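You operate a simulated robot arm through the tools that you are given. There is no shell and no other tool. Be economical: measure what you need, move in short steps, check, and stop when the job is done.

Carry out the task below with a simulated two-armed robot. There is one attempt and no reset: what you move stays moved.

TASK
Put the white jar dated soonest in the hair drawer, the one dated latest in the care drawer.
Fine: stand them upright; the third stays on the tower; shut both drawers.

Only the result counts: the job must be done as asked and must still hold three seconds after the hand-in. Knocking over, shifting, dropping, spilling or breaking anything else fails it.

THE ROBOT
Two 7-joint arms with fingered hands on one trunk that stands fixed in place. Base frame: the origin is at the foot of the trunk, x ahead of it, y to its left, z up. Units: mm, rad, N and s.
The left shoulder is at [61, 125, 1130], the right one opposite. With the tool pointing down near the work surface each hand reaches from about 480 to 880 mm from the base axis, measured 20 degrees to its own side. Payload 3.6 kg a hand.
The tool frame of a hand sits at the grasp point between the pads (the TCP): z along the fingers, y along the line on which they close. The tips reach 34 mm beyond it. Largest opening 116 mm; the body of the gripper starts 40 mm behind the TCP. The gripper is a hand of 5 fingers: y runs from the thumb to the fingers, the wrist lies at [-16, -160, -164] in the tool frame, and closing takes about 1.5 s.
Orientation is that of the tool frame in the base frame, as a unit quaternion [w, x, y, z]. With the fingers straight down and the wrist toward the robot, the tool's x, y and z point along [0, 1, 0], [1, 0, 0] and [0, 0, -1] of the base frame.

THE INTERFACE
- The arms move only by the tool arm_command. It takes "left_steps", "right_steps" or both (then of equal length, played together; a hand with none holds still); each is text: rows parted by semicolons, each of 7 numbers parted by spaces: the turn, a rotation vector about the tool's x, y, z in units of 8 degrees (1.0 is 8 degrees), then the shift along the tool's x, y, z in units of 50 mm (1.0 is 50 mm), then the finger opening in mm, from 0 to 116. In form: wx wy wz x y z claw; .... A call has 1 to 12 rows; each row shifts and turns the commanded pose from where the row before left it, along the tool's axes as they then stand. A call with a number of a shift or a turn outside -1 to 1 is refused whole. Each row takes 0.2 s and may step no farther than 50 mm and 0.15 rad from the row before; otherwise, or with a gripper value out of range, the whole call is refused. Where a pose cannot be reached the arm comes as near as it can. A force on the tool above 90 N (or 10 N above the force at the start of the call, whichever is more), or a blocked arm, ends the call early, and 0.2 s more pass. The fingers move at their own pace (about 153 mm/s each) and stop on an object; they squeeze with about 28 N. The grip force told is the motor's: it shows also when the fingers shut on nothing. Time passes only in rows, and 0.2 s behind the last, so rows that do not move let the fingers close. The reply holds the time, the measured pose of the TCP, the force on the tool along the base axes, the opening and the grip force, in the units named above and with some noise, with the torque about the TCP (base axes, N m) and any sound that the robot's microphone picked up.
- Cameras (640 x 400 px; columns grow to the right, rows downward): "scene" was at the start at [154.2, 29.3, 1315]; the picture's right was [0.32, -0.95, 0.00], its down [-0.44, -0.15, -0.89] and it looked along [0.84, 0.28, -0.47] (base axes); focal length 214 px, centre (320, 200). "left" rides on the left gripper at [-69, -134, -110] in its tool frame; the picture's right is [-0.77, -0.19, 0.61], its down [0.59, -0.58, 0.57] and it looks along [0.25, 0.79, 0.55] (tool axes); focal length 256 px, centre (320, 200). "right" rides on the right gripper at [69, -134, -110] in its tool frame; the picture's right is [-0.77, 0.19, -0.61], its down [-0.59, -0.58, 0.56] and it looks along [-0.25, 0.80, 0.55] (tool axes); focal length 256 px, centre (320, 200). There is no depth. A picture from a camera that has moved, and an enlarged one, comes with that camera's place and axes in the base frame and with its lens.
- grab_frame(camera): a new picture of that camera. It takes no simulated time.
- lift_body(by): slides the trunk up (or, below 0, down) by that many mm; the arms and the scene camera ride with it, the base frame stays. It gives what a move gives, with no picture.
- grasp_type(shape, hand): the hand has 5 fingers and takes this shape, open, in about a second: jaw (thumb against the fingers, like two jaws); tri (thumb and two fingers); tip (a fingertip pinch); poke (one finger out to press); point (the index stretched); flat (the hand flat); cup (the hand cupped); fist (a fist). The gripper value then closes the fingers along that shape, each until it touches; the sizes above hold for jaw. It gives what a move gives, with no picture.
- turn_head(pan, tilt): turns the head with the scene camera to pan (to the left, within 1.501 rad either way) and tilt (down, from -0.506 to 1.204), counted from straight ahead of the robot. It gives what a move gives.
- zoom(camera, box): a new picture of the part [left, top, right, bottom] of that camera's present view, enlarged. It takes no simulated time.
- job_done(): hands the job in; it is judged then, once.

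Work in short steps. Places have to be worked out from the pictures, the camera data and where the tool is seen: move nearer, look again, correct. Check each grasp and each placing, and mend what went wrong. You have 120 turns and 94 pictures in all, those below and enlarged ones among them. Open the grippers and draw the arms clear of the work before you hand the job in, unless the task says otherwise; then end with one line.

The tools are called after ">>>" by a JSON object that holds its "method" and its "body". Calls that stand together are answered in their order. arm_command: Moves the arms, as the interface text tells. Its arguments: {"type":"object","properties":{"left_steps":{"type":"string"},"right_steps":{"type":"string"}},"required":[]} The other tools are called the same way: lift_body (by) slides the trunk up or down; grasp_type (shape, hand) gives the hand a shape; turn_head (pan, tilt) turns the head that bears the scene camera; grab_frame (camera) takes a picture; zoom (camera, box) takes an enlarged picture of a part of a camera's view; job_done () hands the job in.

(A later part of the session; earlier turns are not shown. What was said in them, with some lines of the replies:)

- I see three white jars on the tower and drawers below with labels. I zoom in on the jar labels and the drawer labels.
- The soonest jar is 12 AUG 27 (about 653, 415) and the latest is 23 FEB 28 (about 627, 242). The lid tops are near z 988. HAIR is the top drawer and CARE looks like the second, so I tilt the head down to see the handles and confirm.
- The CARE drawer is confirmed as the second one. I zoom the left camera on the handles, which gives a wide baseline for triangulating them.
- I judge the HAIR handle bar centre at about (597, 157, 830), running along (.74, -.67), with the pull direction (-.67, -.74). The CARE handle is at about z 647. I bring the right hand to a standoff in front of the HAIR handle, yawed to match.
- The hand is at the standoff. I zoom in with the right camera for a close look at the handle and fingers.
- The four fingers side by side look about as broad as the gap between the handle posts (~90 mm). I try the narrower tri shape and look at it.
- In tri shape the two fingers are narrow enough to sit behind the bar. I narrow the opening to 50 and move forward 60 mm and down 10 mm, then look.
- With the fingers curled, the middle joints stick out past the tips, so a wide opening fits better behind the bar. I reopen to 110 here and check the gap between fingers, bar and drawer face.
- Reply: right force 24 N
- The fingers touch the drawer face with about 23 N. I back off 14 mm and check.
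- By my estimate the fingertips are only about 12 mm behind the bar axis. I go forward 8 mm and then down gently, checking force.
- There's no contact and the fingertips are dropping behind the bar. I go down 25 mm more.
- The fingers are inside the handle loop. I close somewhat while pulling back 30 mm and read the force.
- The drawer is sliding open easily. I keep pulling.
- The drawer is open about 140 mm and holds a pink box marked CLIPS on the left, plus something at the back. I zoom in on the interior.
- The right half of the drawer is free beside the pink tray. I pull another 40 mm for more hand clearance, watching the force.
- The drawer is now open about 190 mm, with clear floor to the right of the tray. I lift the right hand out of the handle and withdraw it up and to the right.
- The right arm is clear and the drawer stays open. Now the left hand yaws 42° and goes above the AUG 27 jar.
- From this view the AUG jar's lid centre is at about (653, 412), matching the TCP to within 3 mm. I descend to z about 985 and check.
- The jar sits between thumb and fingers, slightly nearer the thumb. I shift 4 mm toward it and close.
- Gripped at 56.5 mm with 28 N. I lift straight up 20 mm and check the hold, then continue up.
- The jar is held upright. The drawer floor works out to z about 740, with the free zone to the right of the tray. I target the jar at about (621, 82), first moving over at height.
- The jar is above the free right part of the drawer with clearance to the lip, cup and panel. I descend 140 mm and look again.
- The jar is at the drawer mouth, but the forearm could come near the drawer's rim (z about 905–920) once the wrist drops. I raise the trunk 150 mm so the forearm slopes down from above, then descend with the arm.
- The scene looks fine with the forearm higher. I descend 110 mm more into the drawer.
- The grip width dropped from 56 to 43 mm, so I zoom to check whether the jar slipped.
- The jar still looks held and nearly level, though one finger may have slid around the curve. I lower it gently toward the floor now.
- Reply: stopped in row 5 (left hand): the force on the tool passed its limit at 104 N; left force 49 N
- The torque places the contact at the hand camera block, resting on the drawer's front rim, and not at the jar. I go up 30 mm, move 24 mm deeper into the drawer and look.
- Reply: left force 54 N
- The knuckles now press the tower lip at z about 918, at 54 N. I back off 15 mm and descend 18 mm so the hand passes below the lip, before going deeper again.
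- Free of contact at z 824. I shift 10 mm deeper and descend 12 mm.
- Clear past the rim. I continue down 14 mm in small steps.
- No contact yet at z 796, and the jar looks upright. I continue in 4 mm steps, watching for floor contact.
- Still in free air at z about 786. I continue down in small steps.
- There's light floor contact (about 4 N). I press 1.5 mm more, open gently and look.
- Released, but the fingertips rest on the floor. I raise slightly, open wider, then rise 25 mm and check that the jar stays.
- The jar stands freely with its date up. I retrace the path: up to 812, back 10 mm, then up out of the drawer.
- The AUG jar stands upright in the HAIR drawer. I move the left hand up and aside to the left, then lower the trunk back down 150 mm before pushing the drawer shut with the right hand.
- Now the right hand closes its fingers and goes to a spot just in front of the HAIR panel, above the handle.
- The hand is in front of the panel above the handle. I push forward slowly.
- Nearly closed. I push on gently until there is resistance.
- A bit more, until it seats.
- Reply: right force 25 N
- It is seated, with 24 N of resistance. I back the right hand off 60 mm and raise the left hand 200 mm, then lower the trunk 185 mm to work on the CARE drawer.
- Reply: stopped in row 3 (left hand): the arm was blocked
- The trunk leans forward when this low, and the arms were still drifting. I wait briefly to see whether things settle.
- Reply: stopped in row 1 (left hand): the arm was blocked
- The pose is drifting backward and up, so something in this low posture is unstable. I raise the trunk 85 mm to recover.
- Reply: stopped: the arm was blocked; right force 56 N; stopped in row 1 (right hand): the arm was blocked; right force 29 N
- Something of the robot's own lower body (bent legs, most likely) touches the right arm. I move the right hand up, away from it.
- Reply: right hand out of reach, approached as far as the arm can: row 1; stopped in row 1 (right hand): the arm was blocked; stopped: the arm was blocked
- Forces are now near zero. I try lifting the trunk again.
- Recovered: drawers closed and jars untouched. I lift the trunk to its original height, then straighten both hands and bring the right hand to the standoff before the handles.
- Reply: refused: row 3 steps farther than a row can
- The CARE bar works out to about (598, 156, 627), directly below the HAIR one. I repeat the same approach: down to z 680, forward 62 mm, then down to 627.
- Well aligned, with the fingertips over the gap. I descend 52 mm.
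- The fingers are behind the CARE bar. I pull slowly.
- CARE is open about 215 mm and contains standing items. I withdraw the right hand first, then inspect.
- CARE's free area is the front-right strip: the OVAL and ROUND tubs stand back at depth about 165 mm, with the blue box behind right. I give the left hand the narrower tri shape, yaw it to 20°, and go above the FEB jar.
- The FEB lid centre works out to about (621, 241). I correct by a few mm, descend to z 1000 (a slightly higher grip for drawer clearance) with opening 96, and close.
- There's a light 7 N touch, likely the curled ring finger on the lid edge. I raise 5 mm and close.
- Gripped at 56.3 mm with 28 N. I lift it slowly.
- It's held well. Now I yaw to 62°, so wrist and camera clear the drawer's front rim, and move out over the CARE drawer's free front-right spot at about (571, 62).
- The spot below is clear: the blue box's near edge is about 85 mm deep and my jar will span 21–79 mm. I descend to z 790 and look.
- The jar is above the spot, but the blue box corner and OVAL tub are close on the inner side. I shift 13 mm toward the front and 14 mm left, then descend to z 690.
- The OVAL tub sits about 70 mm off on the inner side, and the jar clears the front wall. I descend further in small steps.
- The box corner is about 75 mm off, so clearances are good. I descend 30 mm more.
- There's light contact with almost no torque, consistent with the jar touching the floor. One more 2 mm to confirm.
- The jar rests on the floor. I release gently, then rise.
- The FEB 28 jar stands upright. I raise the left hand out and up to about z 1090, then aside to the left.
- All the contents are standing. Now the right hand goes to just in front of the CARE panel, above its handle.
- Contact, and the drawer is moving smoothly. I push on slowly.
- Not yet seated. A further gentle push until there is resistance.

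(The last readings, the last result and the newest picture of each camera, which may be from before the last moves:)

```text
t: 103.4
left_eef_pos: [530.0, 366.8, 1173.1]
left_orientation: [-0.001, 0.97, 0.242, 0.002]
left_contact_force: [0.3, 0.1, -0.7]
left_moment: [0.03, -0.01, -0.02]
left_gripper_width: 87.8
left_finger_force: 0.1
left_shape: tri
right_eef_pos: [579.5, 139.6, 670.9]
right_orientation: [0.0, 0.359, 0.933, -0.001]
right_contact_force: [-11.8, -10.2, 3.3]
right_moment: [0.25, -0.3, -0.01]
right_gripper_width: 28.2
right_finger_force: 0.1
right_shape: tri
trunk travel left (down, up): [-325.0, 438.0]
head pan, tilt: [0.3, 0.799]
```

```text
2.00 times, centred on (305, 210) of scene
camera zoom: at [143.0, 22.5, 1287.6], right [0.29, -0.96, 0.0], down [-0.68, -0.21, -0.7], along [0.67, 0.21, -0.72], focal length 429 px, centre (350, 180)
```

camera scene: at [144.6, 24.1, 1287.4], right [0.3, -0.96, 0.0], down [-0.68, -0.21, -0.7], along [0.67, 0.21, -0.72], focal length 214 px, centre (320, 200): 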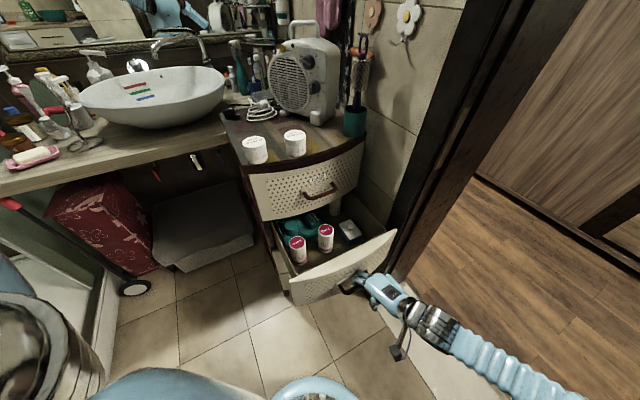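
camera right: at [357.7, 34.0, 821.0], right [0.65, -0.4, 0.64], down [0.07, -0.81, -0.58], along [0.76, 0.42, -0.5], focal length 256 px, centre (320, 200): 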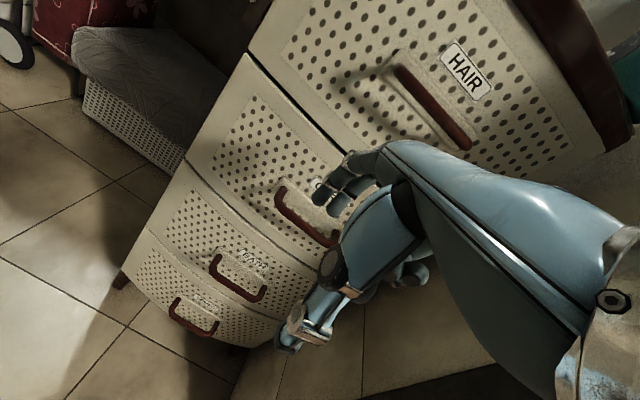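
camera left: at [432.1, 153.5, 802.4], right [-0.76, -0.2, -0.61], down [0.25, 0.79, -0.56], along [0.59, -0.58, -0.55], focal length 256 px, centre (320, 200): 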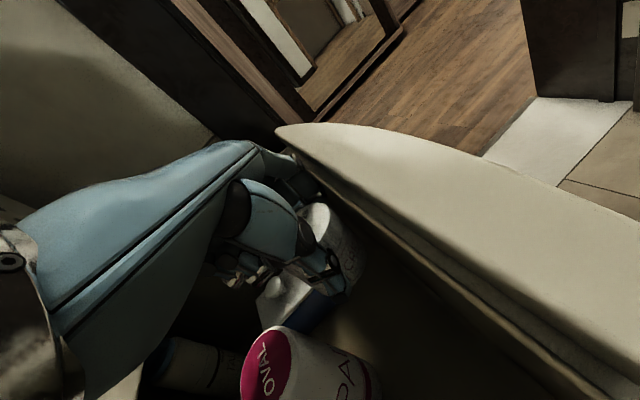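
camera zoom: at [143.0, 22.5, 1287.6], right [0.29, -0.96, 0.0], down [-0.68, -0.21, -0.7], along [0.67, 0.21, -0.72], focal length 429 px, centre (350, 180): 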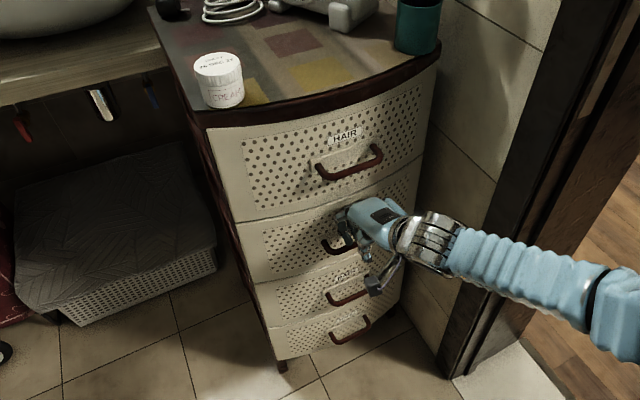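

Both drawers look flush and CARE is seated, with 16 N of resistance. I withdraw the right hand straight back, then up, with open fingers.

>>> {"method": "arm_command", "body": {"right_steps": "0 0 0 0 0.04 0 30;0 0 0 0 -0.4 0 30;0 0 0 0 -0.6 0 30;0 0 0 0 -0.8 0 60;0 0 0 0 -0.8 0 100;0 0 0 -0.3 0 -0.8 100;0 0 0 -0.3 0 -0.8 100;0 0 0 -0.3 0 -0.8 100;0 0 0 -0.3 0 -0.8 100;0 0 0 -0.3 0 -0.8 100;0 0 0 0 0 -0.8 100;0 0 0 0 0 -0.8 100"}}

>>> {"method": "grab_frame", "body": {"camera": "scene"}}

```text
t: 106.0
left_eef_pos: [531.4, 368.9, 1171.9]
left_orientation: [-0.001, 0.97, 0.243, 0.002]
left_contact_force: [1.1, -0.1, -0.7]
left_moment: [0.0, 0.0, 0.02]
left_gripper_width: 87.7
left_finger_force: 0.0
left_shape: tri
right_eef_pos: [551.4, -5.7, 952.6]
right_orientation: [0.001, 0.358, 0.934, -0.001]
right_contact_force: [-0.7, -0.6, -0.5]
right_moment: [0.0, 0.01, 0.0]
right_gripper_width: 100.0
right_finger_force: 0.1
right_shape: tri
trunk travel left (down, up): [-325.0, 438.0]
head pan, tilt: [0.3, 0.799]
```

```text
2 pictures are left
camera scene: at [144.7, 24.0, 1287.4], right [0.3, -0.96, 0.0], down [-0.68, -0.21, -0.7], along [0.67, 0.21, -0.72], focal length 214 px, centre (320, 200)
```

scene: 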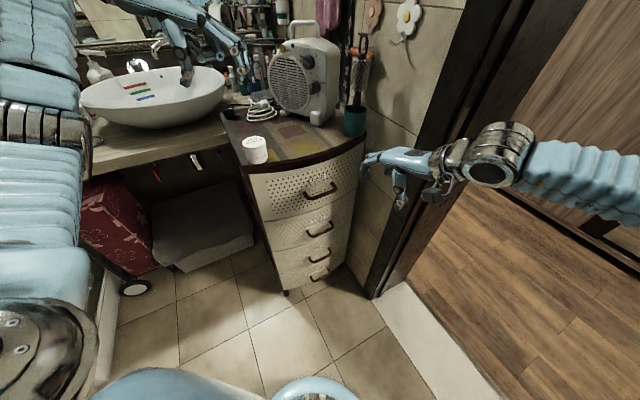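

Both drawers are shut, the DEC jar is alone on the tower and nothing else moved. I raise and retract both hands a little further from the work.

>>> {"method": "arm_command", "body": {"left_steps": "0 0 0 -0.4 -0.3 -0.6 100;0 0 0 -0.4 -0.3 -0.6 100;0 0 0 -0.4 -0.3 -0.6 100;0 0 0 0 0 0 100", "right_steps": "0 0 0 0 -0.6 -0.7 100;0 0 0 0 -0.6 -0.7 100;0 0 0 0 -0.6 -0.7 100;0 0 0 0 0 0 100"}}

>>> {"method": "zoom", "body": {"camera": "scene", "box": [220, 110, 390, 310]}}

```text
t: 107.0
left_eef_pos: [452.9, 383.5, 1255.1]
left_orientation: [-0.001, 0.97, 0.243, 0.001]
left_contact_force: [0.6, 0.0, -0.5]
left_moment: [-0.05, 0.01, 0.0]
left_gripper_width: 99.8
left_finger_force: 0.0
left_shape: tri
right_eef_pos: [492.3, -68.1, 1055.8]
right_orientation: [-0.001, 0.359, 0.933, -0.002]
right_contact_force: [0.2, -0.9, -1.3]
right_moment: [-0.04, 0.02, -0.01]
right_gripper_width: 99.7
right_finger_force: 0.2
right_shape: tri
trunk travel left (down, up): [-325.0, 438.0]
head pan, tilt: [0.3, 0.799]
```

```text
2.00 times, centred on (305, 210) of scene
camera zoom: at [145.9, 24.4, 1287.1], right [0.3, -0.96, 0.0], down [-0.69, -0.21, -0.7], along [0.67, 0.21, -0.72], focal length 429 px, centre (350, 180)
```

zoom: 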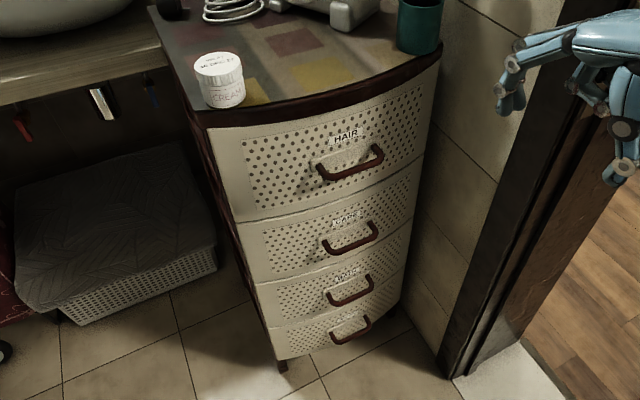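

Everything is in place and both arms are clear, so I hand the job in.

>>> {"method": "job_done", "body": {}}

```text
The job is handed in.
```

The 12 AUG 27 jar is in the HAIR drawer and the 23 FEB 28 jar is in the CARE drawer; both stood upright when released, though I could not see them after the drawers closed. The 16 DEC 27 jar is still on the tower, and both drawers are shut.
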